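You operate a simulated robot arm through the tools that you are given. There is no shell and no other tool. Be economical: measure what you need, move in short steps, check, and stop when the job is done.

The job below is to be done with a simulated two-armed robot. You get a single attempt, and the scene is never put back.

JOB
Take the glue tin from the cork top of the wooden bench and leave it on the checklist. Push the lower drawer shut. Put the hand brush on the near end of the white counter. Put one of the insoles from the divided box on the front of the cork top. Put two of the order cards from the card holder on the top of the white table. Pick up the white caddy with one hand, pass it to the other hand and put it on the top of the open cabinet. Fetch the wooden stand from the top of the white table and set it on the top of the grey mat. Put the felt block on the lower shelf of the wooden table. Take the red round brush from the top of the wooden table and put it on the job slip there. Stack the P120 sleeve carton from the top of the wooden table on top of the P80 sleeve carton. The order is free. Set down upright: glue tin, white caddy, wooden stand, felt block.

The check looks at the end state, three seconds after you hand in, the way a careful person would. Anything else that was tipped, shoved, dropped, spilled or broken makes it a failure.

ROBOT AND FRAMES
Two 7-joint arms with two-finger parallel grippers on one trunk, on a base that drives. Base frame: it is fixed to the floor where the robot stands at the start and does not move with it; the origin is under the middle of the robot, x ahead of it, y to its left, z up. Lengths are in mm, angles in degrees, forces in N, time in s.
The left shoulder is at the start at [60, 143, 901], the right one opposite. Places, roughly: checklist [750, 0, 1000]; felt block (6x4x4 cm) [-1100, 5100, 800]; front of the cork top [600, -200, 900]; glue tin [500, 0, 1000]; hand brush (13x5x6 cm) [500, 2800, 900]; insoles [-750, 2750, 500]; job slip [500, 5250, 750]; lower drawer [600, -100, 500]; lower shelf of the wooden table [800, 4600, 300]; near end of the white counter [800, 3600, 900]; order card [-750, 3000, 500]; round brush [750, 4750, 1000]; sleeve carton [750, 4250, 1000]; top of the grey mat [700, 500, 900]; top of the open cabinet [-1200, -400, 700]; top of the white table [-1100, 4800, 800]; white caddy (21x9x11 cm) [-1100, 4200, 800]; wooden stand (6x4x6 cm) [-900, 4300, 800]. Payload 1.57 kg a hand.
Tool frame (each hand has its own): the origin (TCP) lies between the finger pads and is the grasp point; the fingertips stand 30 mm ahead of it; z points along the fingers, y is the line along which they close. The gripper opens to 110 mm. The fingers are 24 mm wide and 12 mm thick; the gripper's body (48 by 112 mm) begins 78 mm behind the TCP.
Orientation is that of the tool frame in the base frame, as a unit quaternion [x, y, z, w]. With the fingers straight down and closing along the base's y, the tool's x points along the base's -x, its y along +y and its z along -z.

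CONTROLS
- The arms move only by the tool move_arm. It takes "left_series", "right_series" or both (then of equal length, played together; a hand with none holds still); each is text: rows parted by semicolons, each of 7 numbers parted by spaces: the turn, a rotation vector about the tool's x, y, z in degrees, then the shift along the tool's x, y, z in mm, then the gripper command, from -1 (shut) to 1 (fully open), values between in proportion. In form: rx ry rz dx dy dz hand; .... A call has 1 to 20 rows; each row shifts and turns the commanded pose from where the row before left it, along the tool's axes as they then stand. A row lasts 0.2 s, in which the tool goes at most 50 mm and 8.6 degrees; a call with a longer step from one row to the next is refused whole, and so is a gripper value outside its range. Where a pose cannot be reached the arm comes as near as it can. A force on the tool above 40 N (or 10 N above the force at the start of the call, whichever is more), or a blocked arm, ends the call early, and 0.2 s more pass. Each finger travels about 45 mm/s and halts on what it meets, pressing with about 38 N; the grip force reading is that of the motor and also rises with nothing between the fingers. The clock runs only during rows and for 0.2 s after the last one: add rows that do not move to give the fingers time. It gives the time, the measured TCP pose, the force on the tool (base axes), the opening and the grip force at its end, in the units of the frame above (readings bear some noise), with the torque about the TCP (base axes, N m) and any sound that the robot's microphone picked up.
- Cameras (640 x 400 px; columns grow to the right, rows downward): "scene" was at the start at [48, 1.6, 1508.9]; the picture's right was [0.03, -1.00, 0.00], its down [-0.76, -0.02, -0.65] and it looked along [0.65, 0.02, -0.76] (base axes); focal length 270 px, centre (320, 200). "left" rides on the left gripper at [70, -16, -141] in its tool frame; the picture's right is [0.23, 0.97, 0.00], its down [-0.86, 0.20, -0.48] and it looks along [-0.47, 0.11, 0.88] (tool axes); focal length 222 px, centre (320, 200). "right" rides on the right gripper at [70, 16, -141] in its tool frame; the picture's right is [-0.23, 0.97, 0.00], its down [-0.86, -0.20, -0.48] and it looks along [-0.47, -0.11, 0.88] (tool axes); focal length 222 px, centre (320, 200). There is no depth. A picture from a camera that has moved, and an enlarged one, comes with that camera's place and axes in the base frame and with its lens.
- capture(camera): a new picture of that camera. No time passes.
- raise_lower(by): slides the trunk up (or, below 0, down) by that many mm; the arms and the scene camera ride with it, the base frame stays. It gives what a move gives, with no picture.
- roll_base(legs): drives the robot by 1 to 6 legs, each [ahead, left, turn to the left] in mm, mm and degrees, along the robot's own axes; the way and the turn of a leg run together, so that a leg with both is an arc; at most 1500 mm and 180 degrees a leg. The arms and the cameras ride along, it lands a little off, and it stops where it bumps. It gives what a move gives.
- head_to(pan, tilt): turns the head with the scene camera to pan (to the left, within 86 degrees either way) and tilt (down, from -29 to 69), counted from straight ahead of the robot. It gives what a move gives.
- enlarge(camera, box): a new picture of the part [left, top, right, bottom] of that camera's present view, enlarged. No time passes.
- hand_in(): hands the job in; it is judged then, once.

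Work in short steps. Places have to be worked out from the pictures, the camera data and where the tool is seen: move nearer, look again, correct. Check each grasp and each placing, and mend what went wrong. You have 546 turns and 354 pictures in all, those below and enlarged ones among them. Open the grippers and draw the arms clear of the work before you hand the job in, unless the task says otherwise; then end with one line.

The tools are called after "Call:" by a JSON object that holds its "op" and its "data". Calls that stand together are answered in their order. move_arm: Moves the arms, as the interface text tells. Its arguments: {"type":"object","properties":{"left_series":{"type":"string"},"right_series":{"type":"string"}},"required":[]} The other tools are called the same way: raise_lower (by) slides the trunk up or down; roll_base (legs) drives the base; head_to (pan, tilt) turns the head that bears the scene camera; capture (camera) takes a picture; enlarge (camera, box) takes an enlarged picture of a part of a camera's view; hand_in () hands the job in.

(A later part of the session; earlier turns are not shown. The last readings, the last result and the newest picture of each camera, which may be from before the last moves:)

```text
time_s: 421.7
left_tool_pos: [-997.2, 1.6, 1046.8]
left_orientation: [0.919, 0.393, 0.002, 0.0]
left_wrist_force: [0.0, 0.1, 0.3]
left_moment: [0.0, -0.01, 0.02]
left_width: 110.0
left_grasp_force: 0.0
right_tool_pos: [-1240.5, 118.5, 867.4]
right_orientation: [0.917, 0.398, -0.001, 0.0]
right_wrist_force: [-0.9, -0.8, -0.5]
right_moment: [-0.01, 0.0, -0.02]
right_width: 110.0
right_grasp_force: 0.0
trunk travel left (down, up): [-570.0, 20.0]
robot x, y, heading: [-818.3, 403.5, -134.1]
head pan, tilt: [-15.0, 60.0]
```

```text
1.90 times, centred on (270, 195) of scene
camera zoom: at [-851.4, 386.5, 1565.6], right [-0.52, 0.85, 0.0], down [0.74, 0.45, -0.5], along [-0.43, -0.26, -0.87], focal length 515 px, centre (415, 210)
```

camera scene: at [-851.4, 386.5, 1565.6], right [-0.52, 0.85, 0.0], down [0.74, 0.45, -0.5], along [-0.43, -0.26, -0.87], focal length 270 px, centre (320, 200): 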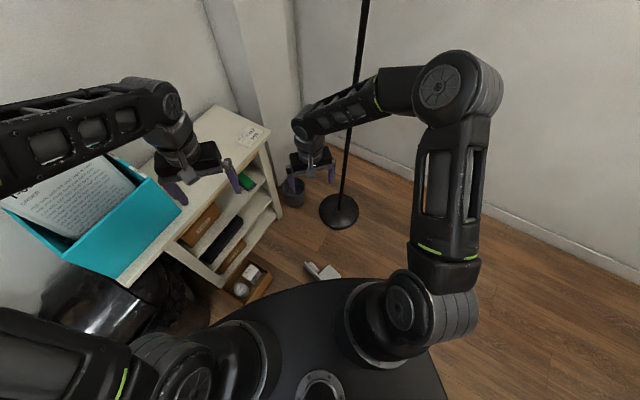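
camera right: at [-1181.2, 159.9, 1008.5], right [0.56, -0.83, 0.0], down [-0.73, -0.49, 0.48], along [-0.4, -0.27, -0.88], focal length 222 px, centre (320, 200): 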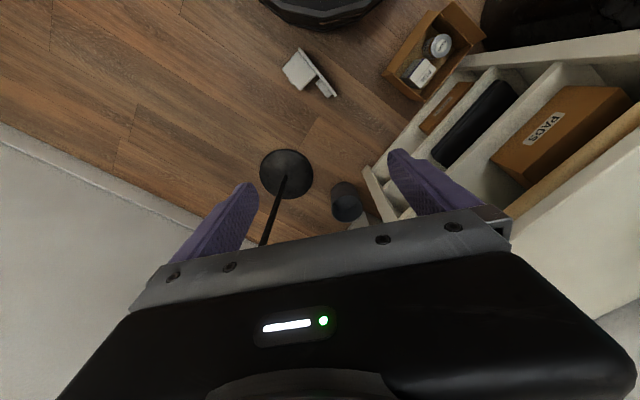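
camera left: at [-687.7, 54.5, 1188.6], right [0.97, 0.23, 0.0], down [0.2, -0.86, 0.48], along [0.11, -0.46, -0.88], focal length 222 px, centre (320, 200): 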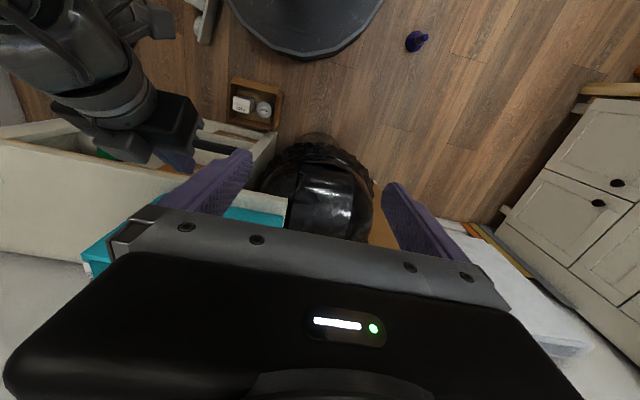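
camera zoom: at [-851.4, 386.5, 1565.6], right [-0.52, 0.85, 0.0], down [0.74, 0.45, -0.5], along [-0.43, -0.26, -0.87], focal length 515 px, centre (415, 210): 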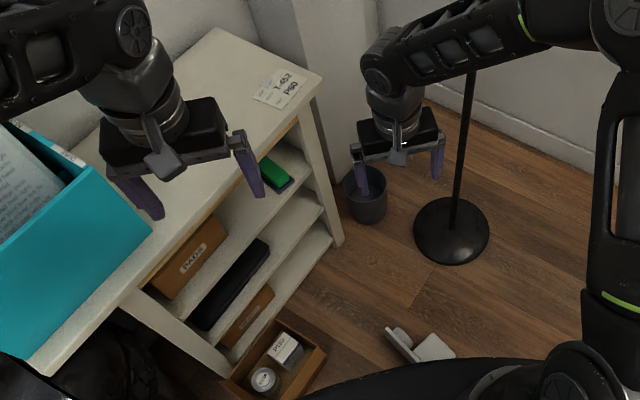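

The caddy itself is intact, lying on its side: box centre (−1207, 230), tray along (0.26, 0.97), box top facing west. Plan: grip the box by its ends with the hand leaning back 30°, lift, roll it upright and set it on the floor, then re-grip. I orient the right hand first.

Call:
{"op": "move_arm", "data": {"right_series": "0 0 7.6 0 0 0 1;0 0 7.6 0 0 0 1;0 0 7.6 0 0 0 1;0 0 7.6 0 0 0 1;0 0 7.6 0 0 0 1;0 0 7.6 0 0 0 1;0 0 7.6 0 0 0 1;0 0 7.6 0 0 0 1;0 7.5 0 0 0 0 1;0 7.5 0 0 0 0 1;0 7.5 0 0 0 0 1;0 7.5 0 0 0 0 1;0 0 0 0 0 0 1"}}

Call:
{"op": "raise_lower", "data": {"by": -400}}

Call:
{"op": "capture", "data": {"camera": "right"}}

Call:
{"op": "capture", "data": {"camera": "scene"}}

```text
time_s: 424.5
left_tool_pos: [-998.1, 1.5, 1047.5]
left_orientation: [0.919, 0.394, 0.002, 0.001]
left_wrist_force: [-0.2, 0.2, 0.3]
left_moment: [-0.03, 0.03, 0.01]
left_width: 110.2
left_grasp_force: 0.0
right_tool_pos: [-1238.4, 118.3, 866.6]
right_orientation: [0.959, -0.117, 0.257, 0.033]
right_wrist_force: [-0.1, 0.3, 0.0]
right_moment: [0.0, 0.0, -0.02]
right_width: 110.0
right_grasp_force: 0.1
trunk travel left (down, up): [-570.0, 20.0]
robot x, y, heading: [-816.5, 402.0, -133.6]
head pan, tilt: [-15.0, 60.0]
```

```text
time_s: 428.3
left_tool_pos: [-998.4, 2.0, 646.8]
left_orientation: [0.919, 0.393, 0.003, 0.001]
left_wrist_force: [0.4, 0.7, 0.3]
left_moment: [0.01, -0.02, 0.03]
left_width: 110.0
left_grasp_force: 0.0
right_tool_pos: [-1238.9, 120.0, 466.8]
right_orientation: [0.959, -0.117, 0.256, 0.033]
right_wrist_force: [0.1, 0.0, 0.1]
right_moment: [0.0, -0.02, 0.02]
right_width: 110.2
right_grasp_force: 0.1
trunk travel left (down, up): [-170.0, 420.0]
robot x, y, heading: [-814.0, 399.7, -133.9]
head pan, tilt: [-15.0, 60.0]
```

```text
127 pictures are left
camera right: at [-1252.6, 106.7, 624.4], right [-0.43, -0.9, -0.11], down [-0.9, 0.43, -0.01], along [0.06, 0.1, -0.99], focal length 222 px, centre (320, 200)
```

right: 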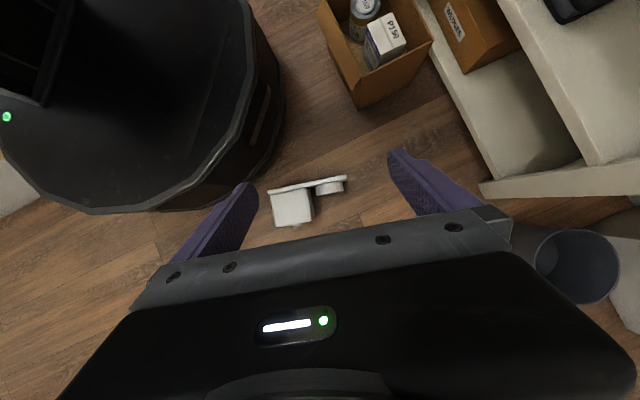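

```text
126 pictures are left
camera scene: at [-851.4, 386.6, 1165.6], right [-0.52, 0.85, 0.0], down [0.74, 0.45, -0.5], along [-0.43, -0.26, -0.87], focal length 270 px, centre (320, 200)
```

scene: 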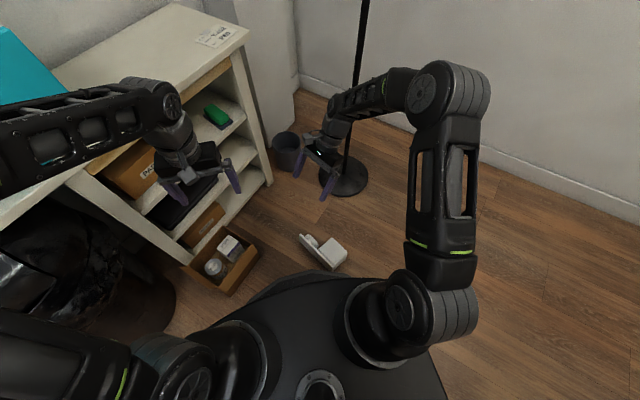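

Box centre confirmed at (−1206, 230). I lower the trunk another 150 mm and move to a pre-grasp point along the fingers' direction.

Call:
{"op": "raise_lower", "data": {"by": -150}}

Call:
{"op": "move_arm", "data": {"right_series": "0 0 0 -26 -23 22.6 1;0 0 0 -26 -23 22.6 1;0 0 0 -26 -23 22.6 1;0 0 0 -26 -23 22.6 1;0 0 0 -25 -23 22.6 1;0 0 0 0 0 0 1"}}

Call:
{"op": "capture", "data": {"camera": "right"}}

Call:
{"op": "capture", "data": {"camera": "scene"}}

```text
time_s: 430.1
left_tool_pos: [-998.6, 1.9, 497.4]
left_orientation: [0.919, 0.393, 0.003, 0.0]
left_wrist_force: [-0.2, -0.6, 0.1]
left_moment: [0.01, 0.0, 0.0]
left_width: 110.0
left_grasp_force: 0.0
right_tool_pos: [-1240.1, 120.3, 316.5]
right_orientation: [0.959, -0.117, 0.256, 0.033]
right_wrist_force: [0.0, -0.4, -0.4]
right_moment: [-0.01, 0.02, -0.01]
right_width: 110.2
right_grasp_force: 0.1
trunk travel left (down, up): [-20.0, 570.0]
robot x, y, heading: [-818.3, 398.2, -133.8]
head pan, tilt: [-15.0, 60.0]
```

```text
time_s: 431.5
left_tool_pos: [-998.7, 1.2, 496.3]
left_orientation: [0.919, 0.393, 0.002, 0.001]
left_wrist_force: [-0.7, 0.5, 0.4]
left_moment: [0.0, -0.03, 0.03]
left_width: 109.9
left_grasp_force: 0.1
right_tool_pos: [-1265.7, 245.3, 156.1]
right_orientation: [0.959, -0.117, 0.256, 0.032]
right_wrist_force: [0.3, 0.4, -0.1]
right_moment: [0.01, 0.0, 0.02]
right_width: 110.1
right_grasp_force: 0.0
trunk travel left (down, up): [-20.0, 570.0]
robot x, y, heading: [-816.2, 400.5, -133.7]
head pan, tilt: [-15.0, 60.0]
```

```text
125 pictures are left
camera right: at [-1278.9, 231.7, 313.4], right [-0.43, -0.9, -0.11], down [-0.9, 0.43, -0.01], along [0.06, 0.1, -0.99], focal length 222 px, centre (320, 200)
```

right: 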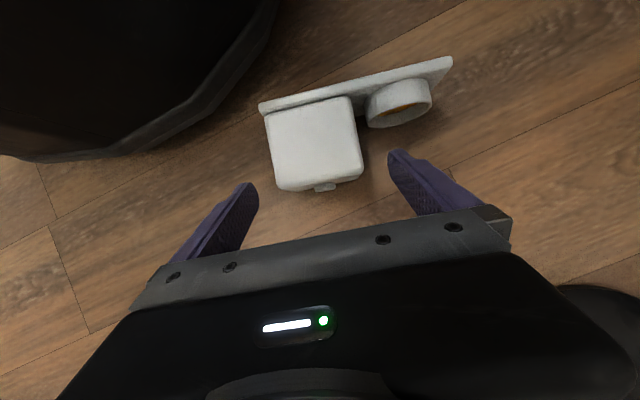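

```text
124 pictures are left
camera scene: at [-851.4, 386.5, 1015.6], right [-0.52, 0.85, 0.0], down [0.74, 0.45, -0.5], along [-0.43, -0.26, -0.87], focal length 270 px, centre (320, 200)
```

scene: 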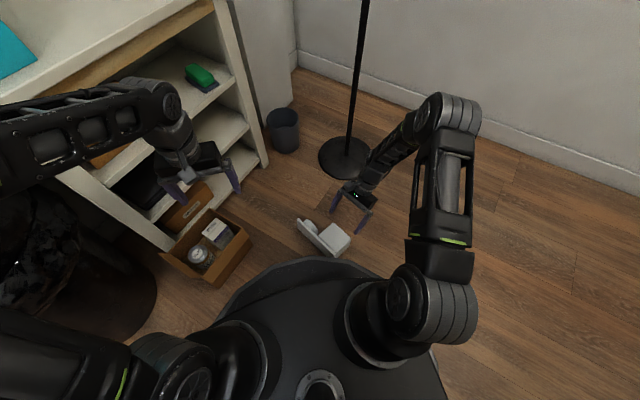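

Aligned with the box. I advance 120 mm along the fingers and close on the box ends.

Call:
{"op": "move_arm", "data": {"right_series": "0 0 0 -1 -2 30 1;0 0 0 -1 -2 30 1;0 0 0 0 0 30 1;0 0 0 0 0 28 1;0 0 0 0 0 0 1"}}

Call:
{"op": "capture", "data": {"camera": "right"}}

```text
time_s: 432.7
left_tool_pos: [-998.4, 1.7, 496.5]
left_orientation: [0.919, 0.393, 0.002, 0.001]
left_wrist_force: [0.2, 0.8, 0.4]
left_moment: [-0.03, -0.03, -0.02]
left_width: 110.1
left_grasp_force: 0.1
right_tool_pos: [-1209.0, 234.0, 51.8]
right_orientation: [0.959, -0.117, 0.256, 0.032]
right_wrist_force: [-1.1, 0.6, -0.5]
right_moment: [0.0, 0.0, -0.06]
right_width: 109.6
right_grasp_force: 0.0
trunk travel left (down, up): [-20.0, 570.0]
robot x, y, heading: [-814.0, 403.8, -133.9]
head pan, tilt: [-15.0, 60.0]
```

```text
123 pictures are left
camera right: at [-1222.5, 221.1, 209.1], right [-0.43, -0.9, -0.11], down [-0.9, 0.43, -0.01], along [0.06, 0.1, -0.99], focal length 222 px, centre (320, 200)
```

right: 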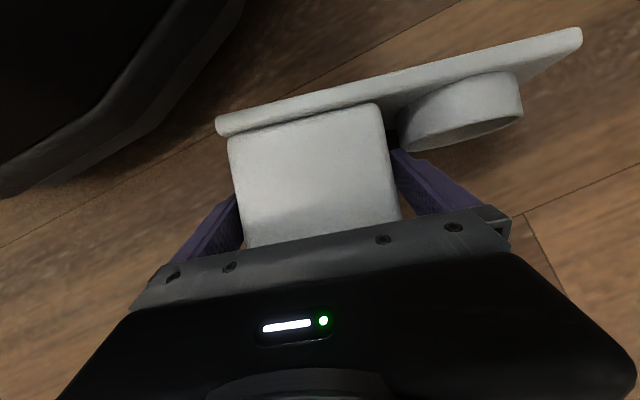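

The fingers straddle the box ends. I close and lift with the arm.

Call:
{"op": "move_arm", "data": {"right_series": "0 0 0 0 0 0 -1;0 0 0 0 0 0 -1;0 0 0 0 0 0 -1;0 0 0 0 0 0 -1"}}

Call:
{"op": "raise_lower", "data": {"by": 120}}

Call:
{"op": "capture", "data": {"camera": "right"}}

```text
time_s: 433.7
left_tool_pos: [-997.5, 0.9, 497.1]
left_orientation: [0.92, 0.393, 0.002, 0.002]
left_wrist_force: [-0.2, 0.0, 0.1]
left_moment: [0.01, 0.0, 0.0]
left_width: 109.8
left_grasp_force: 0.0
right_tool_pos: [-1207.8, 233.8, 52.0]
right_orientation: [0.959, -0.116, 0.256, 0.031]
right_wrist_force: [0.7, 1.5, -0.2]
right_moment: [0.36, -0.14, 0.05]
right_width: 98.1
right_grasp_force: 38.0
trunk travel left (down, up): [-20.0, 570.0]
robot x, y, heading: [-812.8, 396.8, -133.5]
head pan, tilt: [-15.0, 60.0]
```

```text
time_s: 435.2
left_tool_pos: [-998.6, 2.9, 616.3]
left_orientation: [0.919, 0.393, 0.003, 0.0]
left_wrist_force: [0.7, -0.7, 0.1]
left_moment: [0.0, 0.02, 0.0]
left_width: 109.9
left_grasp_force: 0.0
right_tool_pos: [-1208.0, 234.6, 171.5]
right_orientation: [0.959, -0.117, 0.257, 0.032]
right_wrist_force: [-0.2, -0.5, -6.2]
right_moment: [0.13, 0.07, 0.0]
right_width: 97.8
right_grasp_force: 38.0
trunk travel left (down, up): [-140.0, 450.0]
robot x, y, heading: [-812.1, 400.0, -133.4]
head pan, tilt: [-15.0, 60.0]
```

```text
122 pictures are left
camera right: at [-1222.4, 221.1, 329.1], right [-0.43, -0.9, -0.11], down [-0.9, 0.43, -0.01], along [0.06, 0.1, -0.99], focal length 222 px, centre (320, 200)
```

right: 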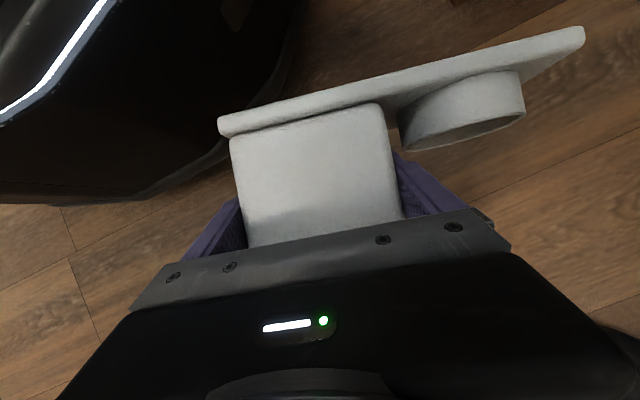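

Lifted (6.2 N). I move it ~200 mm west, away from my base, and raise the trunk a bit before rolling it upright.

Call:
{"op": "raise_lower", "data": {"by": 100}}

Call:
{"op": "move_arm", "data": {"right_series": "0 0 0 -34.7 -0.7 -20 -1;0 0 0 -34.7 -0.7 -20 -1;0 0 0 -34.7 -0.7 -20 -1;0 0 0 -34.7 -0.7 -20 -1;0 0 0 -34.7 -0.7 -20 -1;0 0 0 0 0 0 -1"}}

Call:
{"op": "move_arm", "data": {"right_series": "0 -8 0 0 0 0 -1;0 -8 0 0 0 0 -1;0 -8 0 0 0 0 -1;0 -8 0 0 0 0 -1;0 -8 0 0 0 0 -1;0 -8 0 0 0 0 -1;0 -8 0 0 0 0 -1;0 -8 0 0 0 0 -1;0 0 0 0 0 0 -1"}}

Call:
{"op": "capture", "data": {"camera": "scene"}}

```text
time_s: 436.5
left_tool_pos: [-998.0, 2.3, 716.4]
left_orientation: [0.92, 0.393, 0.003, 0.0]
left_wrist_force: [0.7, -0.1, -0.3]
left_moment: [0.03, 0.02, 0.0]
left_width: 109.9
left_grasp_force: 0.0
right_tool_pos: [-1210.0, 234.3, 271.9]
right_orientation: [0.959, -0.117, 0.256, 0.032]
right_wrist_force: [-0.1, -0.1, -6.6]
right_moment: [0.12, 0.06, 0.01]
right_width: 98.1
right_grasp_force: 37.7
trunk travel left (down, up): [-240.0, 350.0]
robot x, y, heading: [-816.3, 399.6, -133.5]
head pan, tilt: [-15.0, 60.0]
```

```text
time_s: 437.9
left_tool_pos: [-998.9, 1.0, 716.5]
left_orientation: [0.92, 0.393, 0.004, 0.001]
left_wrist_force: [0.3, 0.6, 0.3]
left_moment: [-0.02, 0.02, 0.03]
left_width: 109.9
left_grasp_force: 0.0
right_tool_pos: [-1403.2, 285.8, 271.7]
right_orientation: [0.959, -0.117, 0.257, 0.032]
right_wrist_force: [0.6, 0.3, -6.6]
right_moment: [0.13, 0.05, -0.02]
right_width: 98.1
right_grasp_force: 37.8
trunk travel left (down, up): [-240.0, 350.0]
robot x, y, heading: [-818.2, 399.9, -133.6]
head pan, tilt: [-15.0, 60.0]
```

```text
time_s: 439.9
left_tool_pos: [-998.3, 1.2, 716.4]
left_orientation: [0.92, 0.393, 0.003, 0.001]
left_wrist_force: [-0.2, -0.2, 0.0]
left_moment: [0.01, -0.04, -0.01]
left_width: 110.1
left_grasp_force: 0.1
right_tool_pos: [-1403.1, 286.6, 271.9]
right_orientation: [0.949, -0.116, -0.292, -0.035]
right_wrist_force: [1.3, -0.1, -6.3]
right_moment: [0.08, -0.08, 0.01]
right_width: 98.0
right_grasp_force: 37.9
trunk travel left (down, up): [-240.0, 350.0]
robot x, y, heading: [-818.2, 402.2, -133.8]
head pan, tilt: [-15.0, 60.0]
```

```text
121 pictures are left
camera scene: at [-851.8, 386.3, 1235.6], right [-0.52, 0.85, 0.0], down [0.74, 0.45, -0.5], along [-0.43, -0.26, -0.87], focal length 270 px, centre (320, 200)
```

scene: 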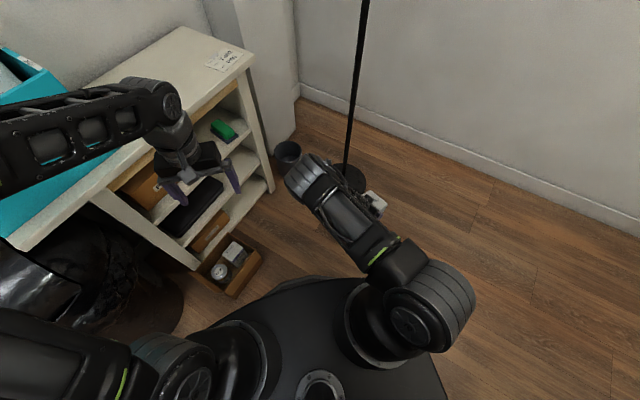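

Tilt is now 34° forward. I continue rolling.

Call:
{"op": "move_arm", "data": {"right_series": "0 -8 0 0 0 0 -1;0 -8 0 0 0 0 -1;0 -8 0 0 0 0 -1;0 0 0 0 0 0 -1"}}

Call:
{"op": "capture", "data": {"camera": "right"}}

Call:
{"op": "capture", "data": {"camera": "scene"}}

```text
time_s: 440.9
left_tool_pos: [-999.2, 0.5, 717.0]
left_orientation: [0.919, 0.393, 0.004, 0.001]
left_wrist_force: [0.2, 0.6, -0.1]
left_moment: [0.0, -0.03, 0.0]
left_width: 110.0
left_grasp_force: 0.1
right_tool_pos: [-1402.2, 286.6, 271.2]
right_orientation: [0.868, -0.105, -0.483, -0.058]
right_wrist_force: [-0.4, -1.3, -6.4]
right_moment: [0.09, -0.08, 0.01]
right_width: 97.9
right_grasp_force: 37.7
trunk travel left (down, up): [-240.0, 350.0]
robot x, y, heading: [-814.3, 399.4, -133.8]
head pan, tilt: [-15.0, 60.0]
```

```text
120 pictures are left
camera right: at [-1253.9, 232.5, 287.1], right [-0.35, -0.92, 0.19], down [0.0, 0.21, 0.98], along [-0.94, 0.34, -0.07], focal length 222 px, centre (320, 200)
```

right: 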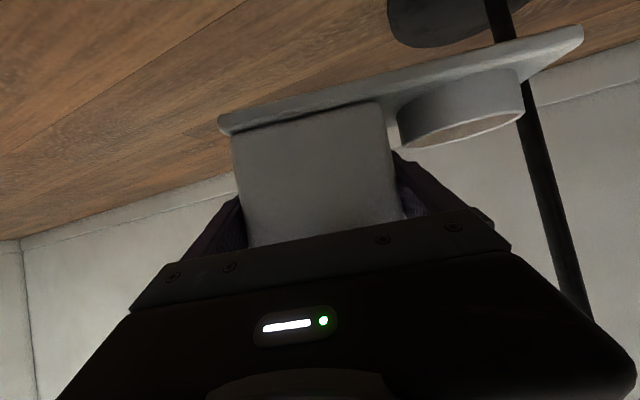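

```text
119 pictures are left
camera scene: at [-852.0, 386.4, 1235.5], right [-0.52, 0.85, 0.0], down [0.74, 0.45, -0.5], along [-0.43, -0.26, -0.87], focal length 270 px, centre (320, 200)
```

scene: 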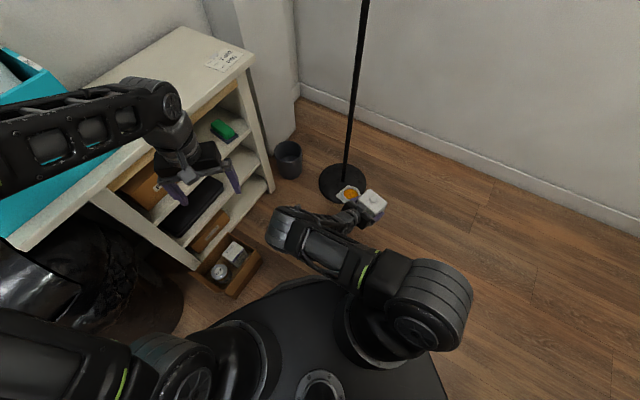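

The caddy is upright now (hand tilted 58°). I raise the trunk, turn the hand's yaw back to straight ahead while keeping the caddy level, before turning to the cabinet.

Call:
{"op": "raise_lower", "data": {"by": 350}}

Call:
{"op": "move_arm", "data": {"right_series": "-6.8 0 -4.2 0 0 0 -1;-6.8 0 -4.2 0 0 0 -1;-6.8 0 -4.2 0 0 0 -1;-6.8 0 -4.2 0 0 0 -1;-6.8 0 -4.2 0 0 0 -1;-6.8 0 -4.2 0 0 0 -1;-6.8 0 -4.2 0 0 0 -1;-6.8 0 -4.2 0 0 0 -1;0 0 0 0 0 0 -1"}}

Call:
{"op": "capture", "data": {"camera": "scene"}}

Call:
{"op": "capture", "data": {"camera": "right"}}

```text
time_s: 444.3
left_tool_pos: [-998.9, 1.0, 1066.7]
left_orientation: [0.92, 0.393, 0.003, 0.0]
left_wrist_force: [0.5, -0.4, -0.2]
left_moment: [-0.03, 0.02, -0.01]
left_width: 109.9
left_grasp_force: 0.1
right_tool_pos: [-1402.8, 286.3, 621.6]
right_orientation: [0.867, -0.107, -0.483, -0.058]
right_wrist_force: [-0.5, -0.3, -5.7]
right_moment: [0.08, -0.09, -0.02]
right_width: 97.9
right_grasp_force: 37.7
trunk travel left (down, up): [-590.0, 0.0]
robot x, y, heading: [-815.2, 398.9, -133.5]
head pan, tilt: [-15.0, 60.0]
```

```text
time_s: 446.3
left_tool_pos: [-998.7, 2.0, 1065.8]
left_orientation: [0.92, 0.393, 0.003, 0.0]
left_wrist_force: [-0.5, 0.5, 0.2]
left_moment: [-0.02, -0.02, -0.02]
left_width: 110.2
left_grasp_force: 0.0
right_tool_pos: [-1407.1, 279.6, 618.9]
right_orientation: [0.793, 0.368, -0.44, 0.206]
right_wrist_force: [0.5, 0.0, -6.4]
right_moment: [0.13, 0.05, -0.02]
right_width: 98.0
right_grasp_force: 38.0
right hand out of reach, approached as far as the arm can: row 8
trunk travel left (down, up): [-590.0, 0.0]
robot x, y, heading: [-813.9, 404.3, -133.7]
head pan, tilt: [-15.0, 60.0]
```

```text
118 pictures are left
camera scene: at [-851.8, 386.5, 1585.5], right [-0.52, 0.85, 0.0], down [0.74, 0.45, -0.5], along [-0.43, -0.26, -0.87], focal length 270 px, centre (320, 200)
```

scene: 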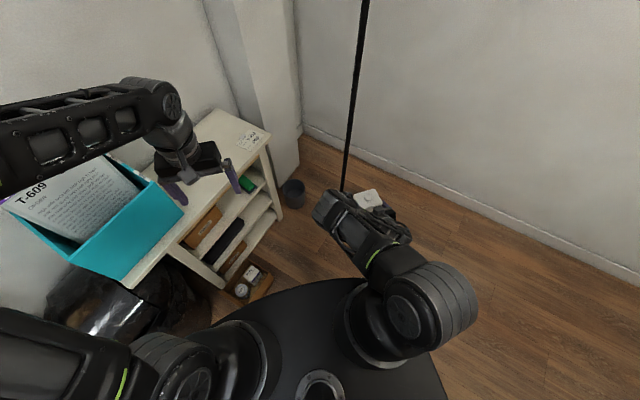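

```text
117 pictures are left
camera right: at [-1293.7, 389.1, 633.5], right [0.67, -0.72, 0.2], down [-0.18, 0.1, 0.98], along [-0.72, -0.69, -0.07], focal length 222 px, centre (320, 200)
```

right: 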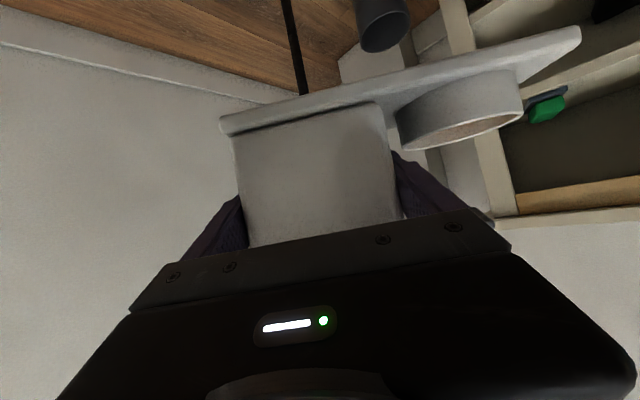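

Hand now points straight ahead with the caddy level. I bring it inward and up to z≈830.

Call:
{"op": "move_arm", "data": {"right_series": "0 0 0 0 35 0 -1;0 0 0 0 40 0 -1;0 0 0 0 40 0 -1;0 0 0 0 40 0 -1;0 0 0 0 40 0 -1;0 0 0 -34 0 -21 -1;0 0 0 -34 0 -21 -1;0 0 0 -34 0 -21 -1;0 0 0 -34 0 -21 -1;0 0 0 -34 0 -21 -1;0 0 0 0 0 0 -1"}}

Call:
{"op": "capture", "data": {"camera": "scene"}}

```text
time_s: 448.7
left_tool_pos: [-998.5, 0.8, 1066.7]
left_orientation: [0.919, 0.393, 0.003, 0.001]
left_wrist_force: [0.2, -0.4, 0.1]
left_moment: [-0.03, 0.02, 0.02]
left_width: 109.8
left_grasp_force: 0.1
right_tool_pos: [-1258.3, 155.2, 820.2]
right_orientation: [0.792, 0.368, -0.44, 0.208]
right_wrist_force: [0.1, -0.4, -5.9]
right_moment: [0.09, 0.02, -0.03]
right_width: 98.2
right_grasp_force: 37.7
trunk travel left (down, up): [-590.0, 0.0]
robot x, y, heading: [-816.2, 396.7, -133.8]
head pan, tilt: [-15.0, 60.0]
```

```text
116 pictures are left
camera scene: at [-852.2, 385.8, 1585.5], right [-0.52, 0.85, 0.0], down [0.74, 0.45, -0.5], along [-0.43, -0.26, -0.87], focal length 270 px, centre (320, 200)
```

scene: 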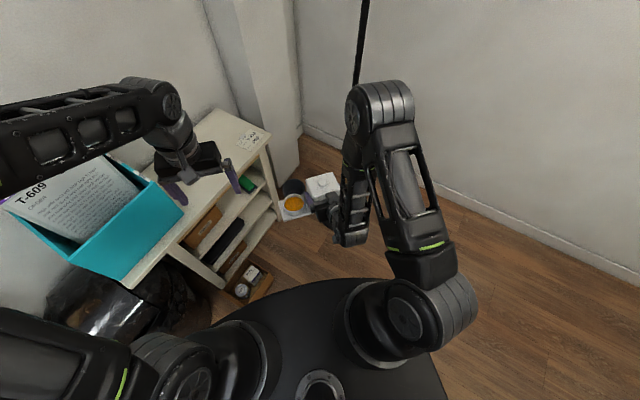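

Now I turn to heading −90°, strafe right to x≈−1130 while the caddy stays north of the teal box, checking in between.

Call:
{"op": "roll_base", "data": {"legs": [[0, 0, 43.8]]}}

Call:
{"op": "head_to", "data": {"pan": -15, "tilt": 50}}

Call:
{"op": "capture", "data": {"camera": "scene"}}

```text
time_s: 451.1
left_tool_pos: [-674.3, -15.1, 1066.5]
left_orientation: [0.708, 0.707, 0.003, -0.001]
left_wrist_force: [-0.2, 0.2, -0.2]
left_moment: [0.0, 0.0, -0.01]
left_width: 109.7
left_grasp_force: 0.0
right_tool_pos: [-966.9, -82.2, 820.5]
right_orientation: [0.598, 0.636, -0.332, 0.356]
right_wrist_force: [0.3, 0.5, -6.8]
right_moment: [0.04, 0.13, 0.01]
right_width: 97.8
right_grasp_force: 38.1
trunk travel left (down, up): [-590.0, 0.0]
robot x, y, heading: [-820.8, 400.8, -90.2]
head pan, tilt: [-15.0, 60.0]
```

```text
time_s: 451.9
left_tool_pos: [-672.2, -15.4, 1067.5]
left_orientation: [0.707, 0.707, 0.003, -0.001]
left_wrist_force: [-0.1, -0.5, 0.1]
left_moment: [0.04, -0.01, 0.02]
left_width: 110.0
left_grasp_force: 0.0
right_tool_pos: [-967.3, -82.9, 820.5]
right_orientation: [0.598, 0.637, -0.332, 0.356]
right_wrist_force: [-0.7, -0.5, -6.5]
right_moment: [0.07, 0.12, -0.01]
right_width: 97.8
right_grasp_force: 38.3
trunk travel left (down, up): [-590.0, 0.0]
robot x, y, heading: [-813.8, 399.5, -89.8]
head pan, tilt: [-15.0, 50.0]
```

```text
115 pictures are left
camera scene: at [-835.1, 354.6, 1598.1], right [-0.97, 0.26, 0.0], down [0.2, 0.74, -0.64], along [-0.17, -0.62, -0.77], focal length 270 px, centre (320, 200)
```

scene: 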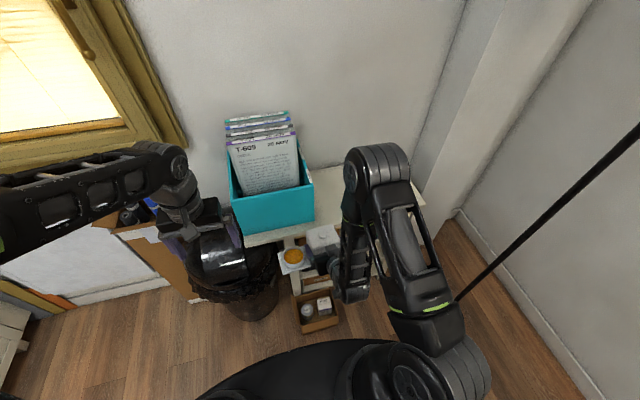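

Call:
{"op": "roll_base", "data": {"legs": [[0, -290, 0]]}}

Call:
{"op": "capture", "data": {"camera": "scene"}}

```text
time_s: 453.8
left_tool_pos: [-961.9, -14.6, 1067.2]
left_orientation: [0.708, 0.707, 0.004, -0.001]
left_wrist_force: [-0.5, 0.5, 0.0]
left_moment: [-0.01, 0.01, 0.01]
left_width: 110.1
left_grasp_force: 0.1
right_tool_pos: [-1255.4, -81.5, 819.6]
right_orientation: [0.598, 0.636, -0.332, 0.357]
right_wrist_force: [-0.2, -0.1, -6.1]
right_moment: [0.05, 0.07, 0.0]
right_width: 98.2
right_grasp_force: 37.9
trunk travel left (down, up): [-590.0, 0.0]
robot x, y, heading: [-1103.2, 401.9, -89.9]
head pan, tilt: [-15.0, 50.0]
```

```text
114 pictures are left
camera scene: at [-1123.4, 355.0, 1598.1], right [-0.97, 0.26, 0.0], down [0.2, 0.74, -0.64], along [-0.17, -0.62, -0.77], focal length 270 px, centre (320, 200)
```

scene: 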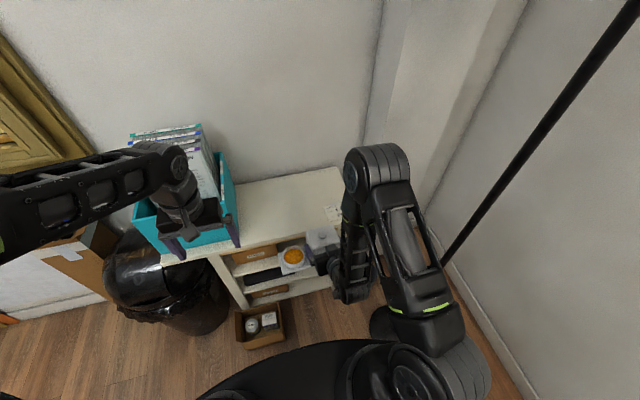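

The free top spans x −960…−1460. I drive 140 mm forward and 20 mm left, then extend the arm over the cabinet.

Call:
{"op": "roll_base", "data": {"legs": [[140, 20, 0]]}}

Call:
{"op": "move_arm", "data": {"right_series": "0 0 0 -16 0 25.5 -1;0 0 0 -16 0 25.5 -1;0 0 0 -16 0 25.5 -1;0 0 0 -16 0 25.5 -1;0 0 0 0 0 0 -1"}}

Call:
{"op": "capture", "data": {"camera": "scene"}}

Call:
{"op": "capture", "data": {"camera": "right"}}

```text
time_s: 455.2
left_tool_pos: [-939.4, -154.4, 1066.6]
left_orientation: [0.707, 0.707, 0.003, 0.0]
left_wrist_force: [0.1, 0.5, -0.5]
left_moment: [0.03, 0.03, 0.02]
left_width: 110.0
left_grasp_force: 0.0
right_tool_pos: [-1233.7, -221.7, 819.1]
right_orientation: [0.599, 0.636, -0.332, 0.356]
right_wrist_force: [0.3, 0.7, -6.5]
right_moment: [0.07, 0.14, 0.03]
right_width: 98.0
right_grasp_force: 37.8
trunk travel left (down, up): [-590.0, 0.0]
robot x, y, heading: [-1082.3, 264.8, -90.3]
head pan, tilt: [-15.0, 50.0]
```

```text
time_s: 456.4
left_tool_pos: [-940.3, -152.2, 1066.0]
left_orientation: [0.708, 0.706, 0.003, -0.001]
left_wrist_force: [-0.6, -0.9, -0.1]
left_moment: [0.0, -0.03, -0.02]
left_width: 109.9
left_grasp_force: 0.0
right_tool_pos: [-1226.0, -343.3, 819.3]
right_orientation: [0.599, 0.636, -0.332, 0.356]
right_wrist_force: [-1.0, -0.4, -5.6]
right_moment: [0.07, 0.12, 0.01]
right_width: 98.0
right_grasp_force: 38.3
trunk travel left (down, up): [-590.0, 0.0]
robot x, y, heading: [-1084.1, 260.0, -89.7]
head pan, tilt: [-15.0, 50.0]
```

```text
113 pictures are left
camera scene: at [-1102.3, 216.8, 1598.1], right [-0.97, 0.26, 0.0], down [0.2, 0.74, -0.64], along [-0.17, -0.62, -0.77], focal length 270 px, centre (320, 200)
```

scene: 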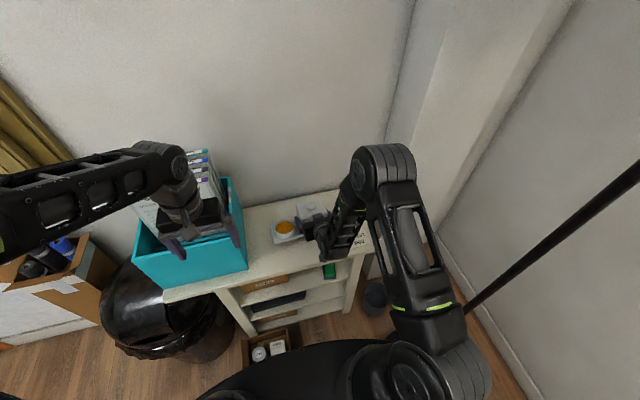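

```text
112 pictures are left
camera right: at [-1220.3, -184.6, 834.5], right [0.98, -0.06, 0.2], down [-0.2, -0.06, 0.98], along [-0.05, -1.0, -0.07], focal length 222 px, centre (320, 200)
```

right: 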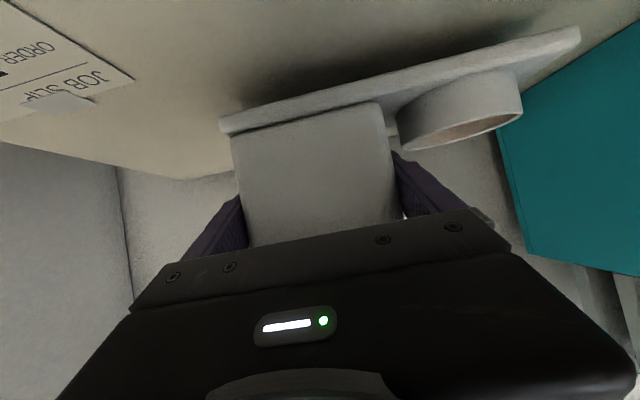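

Over the free top. I lower most of the way, then creep to contact.

Call:
{"op": "move_arm", "data": {"right_series": "0 0 0 21 0 13 -1;0 0 0 17 0 10.6 -1;0 0 0 4.2 0 2.7 -1;0 0 0 0 0 0 -1"}}

Call:
{"op": "enlarge", "data": {"camera": "scene", "box": [220, 160, 380, 300]}}

Call:
{"op": "capture", "data": {"camera": "right"}}

```text
time_s: 457.2
left_tool_pos: [-940.0, -152.0, 1065.5]
left_orientation: [0.708, 0.706, 0.003, 0.0]
left_wrist_force: [-0.1, 0.6, 0.6]
left_moment: [0.03, -0.01, 0.01]
left_width: 110.0
left_grasp_force: 0.0
right_tool_pos: [-1225.8, -343.9, 777.2]
right_orientation: [0.595, 0.634, -0.338, 0.362]
right_wrist_force: [0.2, 4.1, 15.1]
right_moment: [0.76, 0.86, -0.04]
right_width: 97.8
right_grasp_force: 38.3
trunk travel left (down, up): [-590.0, 0.0]
robot x, y, heading: [-1087.9, 263.9, -90.3]
head pan, tilt: [-15.0, 50.0]
stopped in row 4 (right hand): the force on the tool passed its limit (the readings are from after the stop); the commanded pose is now the measured one
```

```text
2.86 times, centred on (300, 230) of scene
camera zoom: at [-1101.9, 218.9, 1597.9], right [-0.97, 0.26, 0.0], down [0.2, 0.74, -0.64], along [-0.17, -0.62, -0.77], focal length 773 px, centre (377, 114)
```

zoom: 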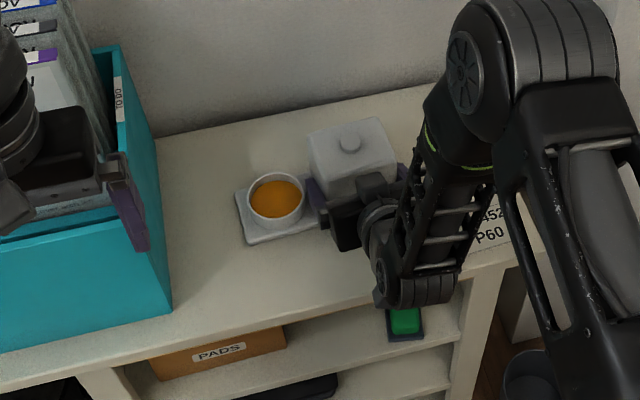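

```text
110 pictures are left
camera right: at [-1219.5, -186.5, 789.6], right [0.98, -0.05, 0.2], down [-0.2, -0.04, 0.98], along [-0.04, -1.0, -0.05], focal length 222 px, centre (320, 200)
```

right: 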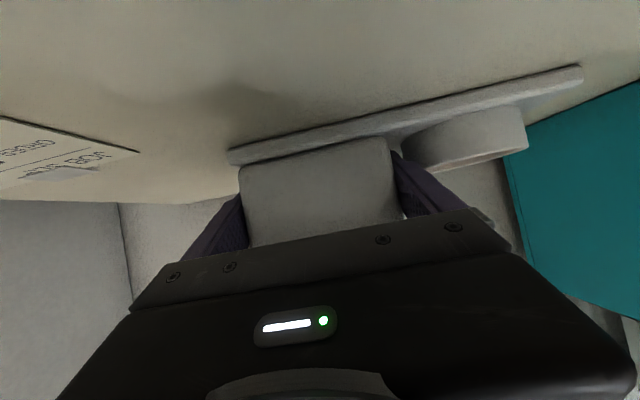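

Contact at the front-west corner. I open gently to let it settle, then check before withdrawing.

Call:
{"op": "move_arm", "data": {"right_series": "0 0 0 0 0 0 0.82;0 0 0 0 0 0 0.85;0 0 0 0 0 0 0.9;0 0 0 0 0 0 1;0 0 0 0 0 0 1"}}

Call:
{"op": "capture", "data": {"camera": "right"}}

Call:
{"op": "enlarge", "data": {"camera": "scene", "box": [220, 160, 380, 300]}}

```text
time_s: 458.4
left_tool_pos: [-938.6, -151.3, 1067.4]
left_orientation: [0.708, 0.706, 0.002, 0.0]
left_wrist_force: [0.4, -0.4, -0.1]
left_moment: [0.01, 0.02, 0.03]
left_width: 110.1
left_grasp_force: 0.1
right_tool_pos: [-1224.4, -343.4, 777.3]
right_orientation: [0.595, 0.633, -0.338, 0.362]
right_wrist_force: [8.0, -3.1, 19.4]
right_moment: [-0.5, 0.78, 0.35]
right_width: 103.1
right_grasp_force: 0.0
trunk travel left (down, up): [-590.0, 0.0]
robot x, y, heading: [-1080.0, 263.1, -90.0]
head pan, tilt: [-15.0, 50.0]
```

```text
109 pictures are left
camera right: at [-1218.1, -186.3, 789.8], right [0.98, -0.05, 0.2], down [-0.2, -0.04, 0.98], along [-0.04, -1.0, -0.05], focal length 222 px, centre (320, 200)
```

right: 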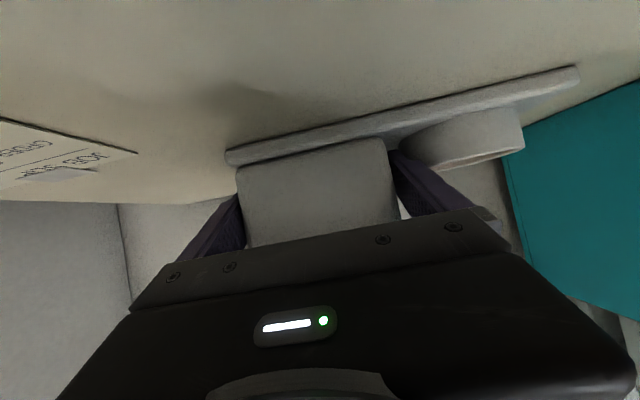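

```text
2.86 times, centred on (300, 230) of scene
camera zoom: at [-1100.4, 219.0, 1598.3], right [-0.97, 0.26, 0.0], down [0.2, 0.74, -0.64], along [-0.17, -0.62, -0.77], focal length 773 px, centre (377, 114)
```

zoom: 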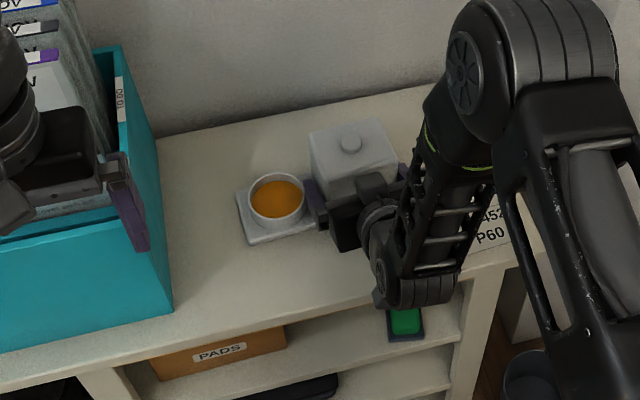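

The cup-side finger touches the cup when fully open, so I set 101 mm, relieve the downward press and withdraw along the fingers slowly.

Call:
{"op": "move_arm", "data": {"right_series": "0 0 0 -1.5 0 -1 0.85;0 0 0 0 0 0 0.85;0 0 0 0 0 0 0.85"}}

Call:
{"op": "move_arm", "data": {"right_series": "0 0 0 0 0 -10 0.85;0 0 0 0 0 -15 0.85;0 0 0 0 0 -20 0.85;0 0 0 0 0 -30 0.85;0 0 0 0 0 -40 0.85;0 0 0 0 0 0 0.85"}}

Call:
{"op": "capture", "data": {"camera": "right"}}

Call:
{"op": "enlarge", "data": {"camera": "scene", "box": [220, 160, 380, 300]}}

```text
time_s: 459.2
left_tool_pos: [-940.3, -152.3, 1065.8]
left_orientation: [0.708, 0.706, 0.002, 0.0]
left_wrist_force: [-0.6, -0.2, -1.1]
left_moment: [0.0, 0.0, 0.01]
left_width: 110.3
left_grasp_force: 0.0
right_tool_pos: [-1226.0, -342.2, 777.9]
right_orientation: [0.597, 0.633, -0.337, 0.36]
right_wrist_force: [1.1, -4.8, 13.4]
right_moment: [-0.4, 0.61, 0.15]
right_width: 100.6
right_grasp_force: 0.0
trunk travel left (down, up): [-590.0, 0.0]
robot x, y, heading: [-1082.9, 262.4, -90.2]
head pan, tilt: [-15.0, 50.0]
```

```text
time_s: 460.6
left_tool_pos: [-938.9, -152.3, 1066.3]
left_orientation: [0.707, 0.707, 0.003, 0.0]
left_wrist_force: [0.1, 0.2, 0.0]
left_moment: [0.01, -0.01, 0.02]
left_width: 109.9
left_grasp_force: 0.2
right_tool_pos: [-1229.8, -243.9, 836.1]
right_orientation: [0.596, 0.634, -0.337, 0.361]
right_wrist_force: [-0.5, -0.2, 0.7]
right_moment: [-0.05, -0.03, 0.01]
right_width: 102.0
right_grasp_force: 0.1
trunk travel left (down, up): [-590.0, 0.0]
robot x, y, heading: [-1081.0, 263.4, -90.0]
head pan, tilt: [-15.0, 50.0]
```

```text
107 pictures are left
camera right: at [-1224.3, -85.9, 849.1], right [0.98, -0.06, 0.2], down [-0.2, -0.04, 0.98], along [-0.05, -1.0, -0.05], focal length 222 px, centre (320, 200)
```

right: 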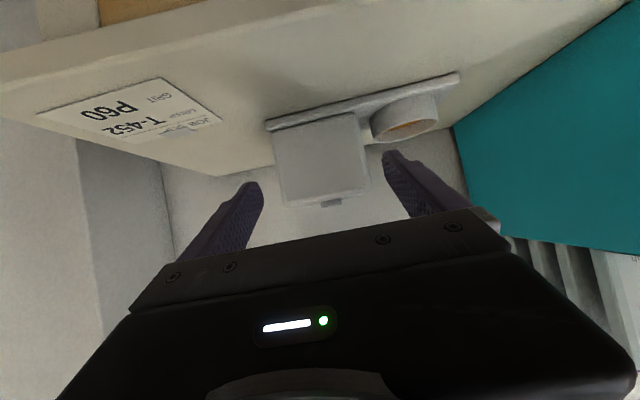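

```text
2.86 times, centred on (300, 230) of scene
camera zoom: at [-1102.1, 216.8, 1598.1], right [-0.97, 0.26, 0.0], down [0.2, 0.74, -0.64], along [-0.17, -0.62, -0.77], focal length 773 px, centre (377, 114)
```

zoom: 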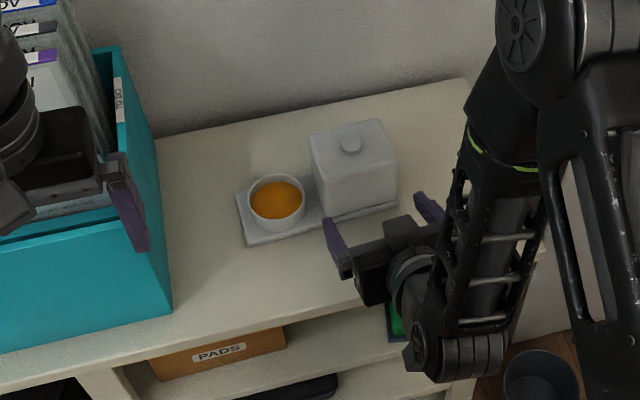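

The caddy now stands upright on the cabinet. Next I fetch the blue bottle. I withdraw the right hand, back off, straighten it, and look for the bottle.

Call:
{"op": "move_arm", "data": {"right_series": "0 0 0 -10 0 -40 1;0 0 0 -10 0 -40 1;0 0 0 -10 0 -40 1;0 0 0 0 0 0 1"}}

Call:
{"op": "roll_base", "data": {"legs": [[-130, 0, 0]]}}

Call:
{"op": "move_arm", "data": {"right_series": "0 8 0 0 0 0 1;0 8 0 0 0 0 1;0 8 0 0 0 0 1;0 8 0 0 0 0 1;0 8 0 0 0 0 1;0 8 0 0 0 0 1;0 8 0 0 0 0 1;0 2 0 0 0 0 1;0 0 0 0 0 0 1"}}

Call:
{"op": "head_to", "data": {"pan": 70, "tilt": 50}}

Call:
{"op": "capture", "data": {"camera": "scene"}}

```text
time_s: 461.6
left_tool_pos: [-940.9, -153.1, 1065.4]
left_orientation: [0.709, 0.706, 0.003, -0.001]
left_wrist_force: [0.4, -0.7, -0.2]
left_moment: [0.01, 0.01, 0.03]
left_width: 109.7
left_grasp_force: 0.1
right_tool_pos: [-1230.5, -217.8, 879.6]
right_orientation: [0.595, 0.634, -0.336, 0.361]
right_wrist_force: [-0.1, 0.4, 0.2]
right_moment: [0.01, -0.01, -0.01]
right_width: 110.1
right_grasp_force: 0.0
right hand out of reach, approached as far as the arm can: row 2, 3
trunk travel left (down, up): [-590.0, 0.0]
robot x, y, heading: [-1078.9, 261.6, -90.2]
head pan, tilt: [-15.0, 50.0]
```

```text
time_s: 462.9
left_tool_pos: [-940.3, -22.7, 1067.4]
left_orientation: [0.708, 0.706, 0.003, -0.001]
left_wrist_force: [0.4, 0.8, 0.0]
left_moment: [-0.04, 0.02, -0.02]
left_width: 110.0
left_grasp_force: 0.1
right_tool_pos: [-1229.0, -86.9, 880.8]
right_orientation: [0.596, 0.633, -0.338, 0.362]
right_wrist_force: [0.0, 1.3, 0.7]
right_moment: [-0.02, 0.0, 0.01]
right_width: 110.0
right_grasp_force: 0.1
trunk travel left (down, up): [-590.0, 0.0]
robot x, y, heading: [-1080.5, 389.3, -90.2]
head pan, tilt: [-15.0, 50.0]
```

```text
time_s: 464.9
left_tool_pos: [-940.2, -23.8, 1067.8]
left_orientation: [0.708, 0.706, 0.003, 0.001]
left_wrist_force: [-0.4, 0.2, 0.6]
left_moment: [0.0, 0.02, 0.0]
left_width: 110.1
left_grasp_force: 0.0
right_tool_pos: [-1229.5, -87.5, 880.3]
right_orientation: [0.685, 0.729, -0.005, 0.007]
right_wrist_force: [-0.9, -0.1, 0.3]
right_moment: [0.01, 0.04, 0.0]
right_width: 110.0
right_grasp_force: 0.0
trunk travel left (down, up): [-590.0, 0.0]
robot x, y, heading: [-1084.0, 387.5, -90.0]
head pan, tilt: [-15.0, 50.0]
```

```text
time_s: 466.5
left_tool_pos: [-940.8, -24.6, 1066.8]
left_orientation: [0.708, 0.706, 0.003, -0.001]
left_wrist_force: [-0.5, -1.0, -0.4]
left_moment: [-0.02, 0.01, 0.0]
left_width: 110.1
left_grasp_force: 0.1
right_tool_pos: [-1229.2, -88.5, 880.5]
right_orientation: [0.684, 0.729, -0.005, 0.008]
right_wrist_force: [-0.6, -0.3, -0.3]
right_moment: [-0.02, -0.01, 0.0]
right_width: 109.9
right_grasp_force: 0.0
trunk travel left (down, up): [-590.0, 0.0]
robot x, y, heading: [-1079.8, 393.7, -89.9]
head pan, tilt: [70.0, 50.0]
```

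```text
105 pictures are left
camera scene: at [-1009.5, 394.0, 1598.1], right [-0.34, -0.94, 0.0], down [-0.72, 0.26, -0.64], along [0.6, -0.22, -0.77], focal length 270 px, centre (320, 200)
```

scene: 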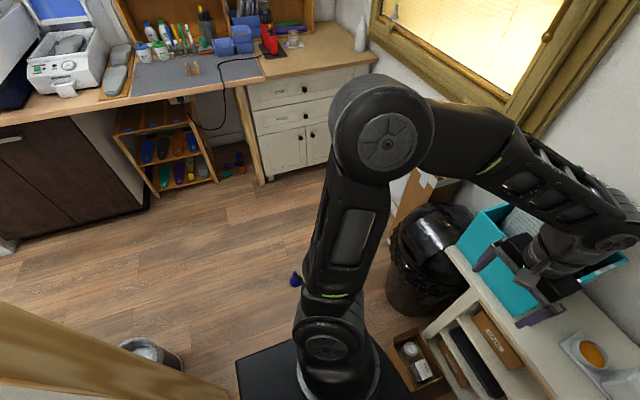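

The bottle lies near (−326, 290). I strafe back to x≈−800, turn to heading −45° so the left hand can reach it, and lower the trunk.

Call:
{"op": "roll_base", "data": {"legs": [[0, 280, 0], [0, 0, 45]]}}

Call:
{"op": "raise_lower", "data": {"by": -400}}

Call:
{"op": "capture", "data": {"camera": "left"}}

Call:
{"op": "head_to", "data": {"pan": 30, "tilt": 50}}

Call:
{"op": "capture", "data": {"camera": "scene"}}

```text
time_s: 470.5
left_tool_pos: [-407.4, 199.2, 1066.7]
left_orientation: [0.381, 0.924, 0.002, -0.001]
left_wrist_force: [-0.7, 0.1, 0.1]
left_moment: [0.0, 0.0, -0.02]
left_width: 109.7
left_grasp_force: 0.1
right_tool_pos: [-565.5, -51.7, 881.3]
right_orientation: [0.352, 0.936, -0.002, 0.009]
right_wrist_force: [0.1, -0.1, -0.5]
right_moment: [0.0, 0.02, -0.03]
right_width: 110.0
right_grasp_force: 0.0
trunk travel left (down, up): [-590.0, 0.0]
robot x, y, heading: [-802.8, 391.3, -44.7]
head pan, tilt: [70.0, 50.0]
```

```text
time_s: 474.3
left_tool_pos: [-408.2, 199.2, 665.7]
left_orientation: [0.382, 0.924, 0.002, -0.001]
left_wrist_force: [0.7, 0.4, -0.2]
left_moment: [0.0, 0.04, 0.0]
left_width: 110.1
left_grasp_force: 0.2
right_tool_pos: [-566.5, -51.3, 479.5]
right_orientation: [0.351, 0.936, -0.002, 0.009]
right_wrist_force: [-0.7, -0.1, 0.0]
right_moment: [0.01, -0.01, 0.04]
right_width: 110.0
right_grasp_force: 0.1
trunk travel left (down, up): [-190.0, 400.0]
robot x, y, heading: [-801.6, 392.7, -44.7]
head pan, tilt: [70.0, 50.0]
```

```text
104 pictures are left
camera left: at [-469.4, 235.0, 808.5], right [0.53, 0.85, 0.0], down [0.75, -0.46, 0.48], along [0.41, -0.25, -0.88], focal length 222 px, centre (320, 200)
```

left: 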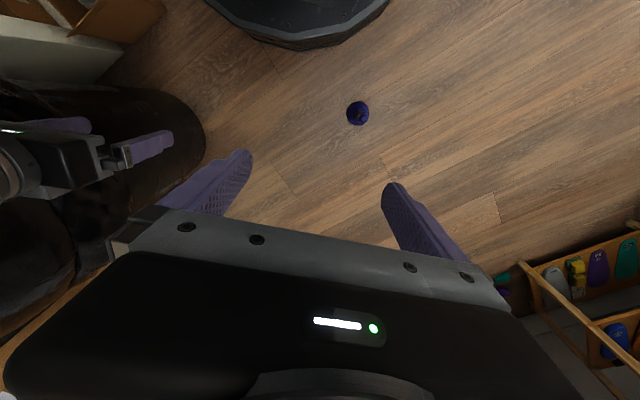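

```text
time_s: 475.4
left_tool_pos: [-408.3, 199.8, 667.5]
left_orientation: [0.382, 0.924, 0.002, 0.0]
left_wrist_force: [0.0, 0.2, -0.3]
left_moment: [0.01, 0.01, -0.03]
left_width: 110.3
left_grasp_force: 0.0
right_tool_pos: [-566.7, -51.3, 479.1]
right_orientation: [0.352, 0.936, -0.002, 0.009]
right_wrist_force: [0.0, -0.1, -1.1]
right_moment: [-0.01, -0.01, 0.0]
right_width: 110.2
right_grasp_force: 0.1
trunk travel left (down, up): [-190.0, 400.0]
robot x, y, heading: [-799.5, 390.1, -44.8]
head pan, tilt: [30.0, 50.0]
```

```text
103 pictures are left
camera scene: at [-749.2, 391.1, 1198.1], right [-0.26, -0.97, 0.0], down [-0.74, 0.2, -0.64], along [0.62, -0.16, -0.77], focal length 270 px, centre (320, 200)
```

scene: 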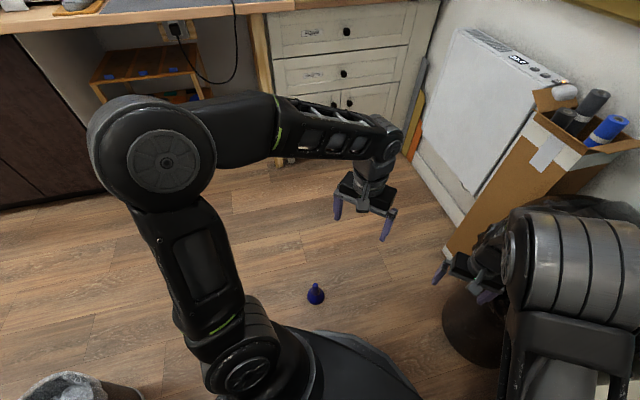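

Call:
{"op": "enlarge", "data": {"camera": "scene", "box": [285, 265, 345, 315]}}

Call:
{"op": "enlarge", "data": {"camera": "left", "box": [320, 80, 400, 140]}}

```text
8.00 times, centred on (315, 290) of scene
camera zoom: at [-749.2, 391.1, 1198.1], right [-0.26, -0.97, 0.0], down [-0.74, 0.2, -0.64], along [0.62, -0.16, -0.77], focal length 2163 px, centre (360, -520)
```

zoom: 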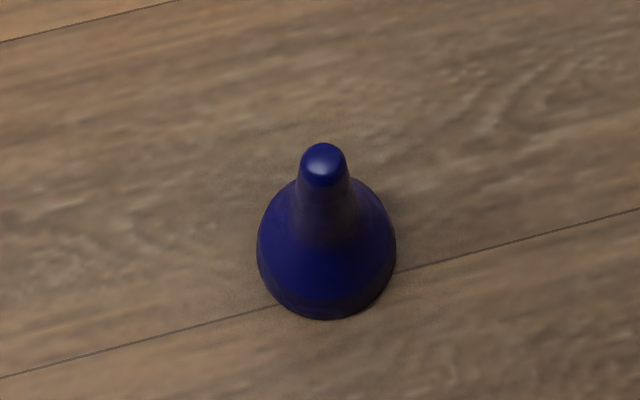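

```text
6.67 times, centred on (360, 110) of left
camera zoom: at [-469.4, 235.0, 808.5], right [0.53, 0.85, 0.0], down [0.75, -0.46, 0.48], along [0.41, -0.25, -0.88], focal length 1481 px, centre (53, 800)
```

zoom: 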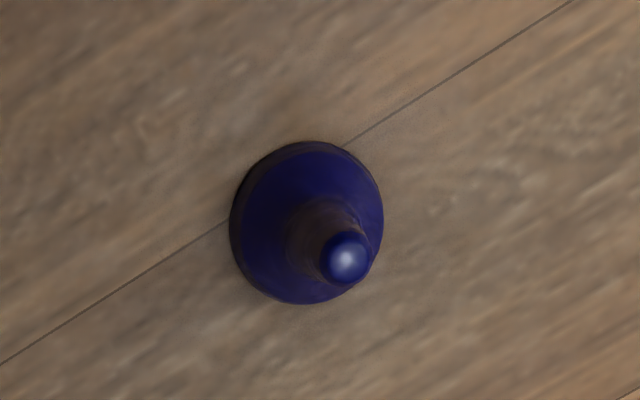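

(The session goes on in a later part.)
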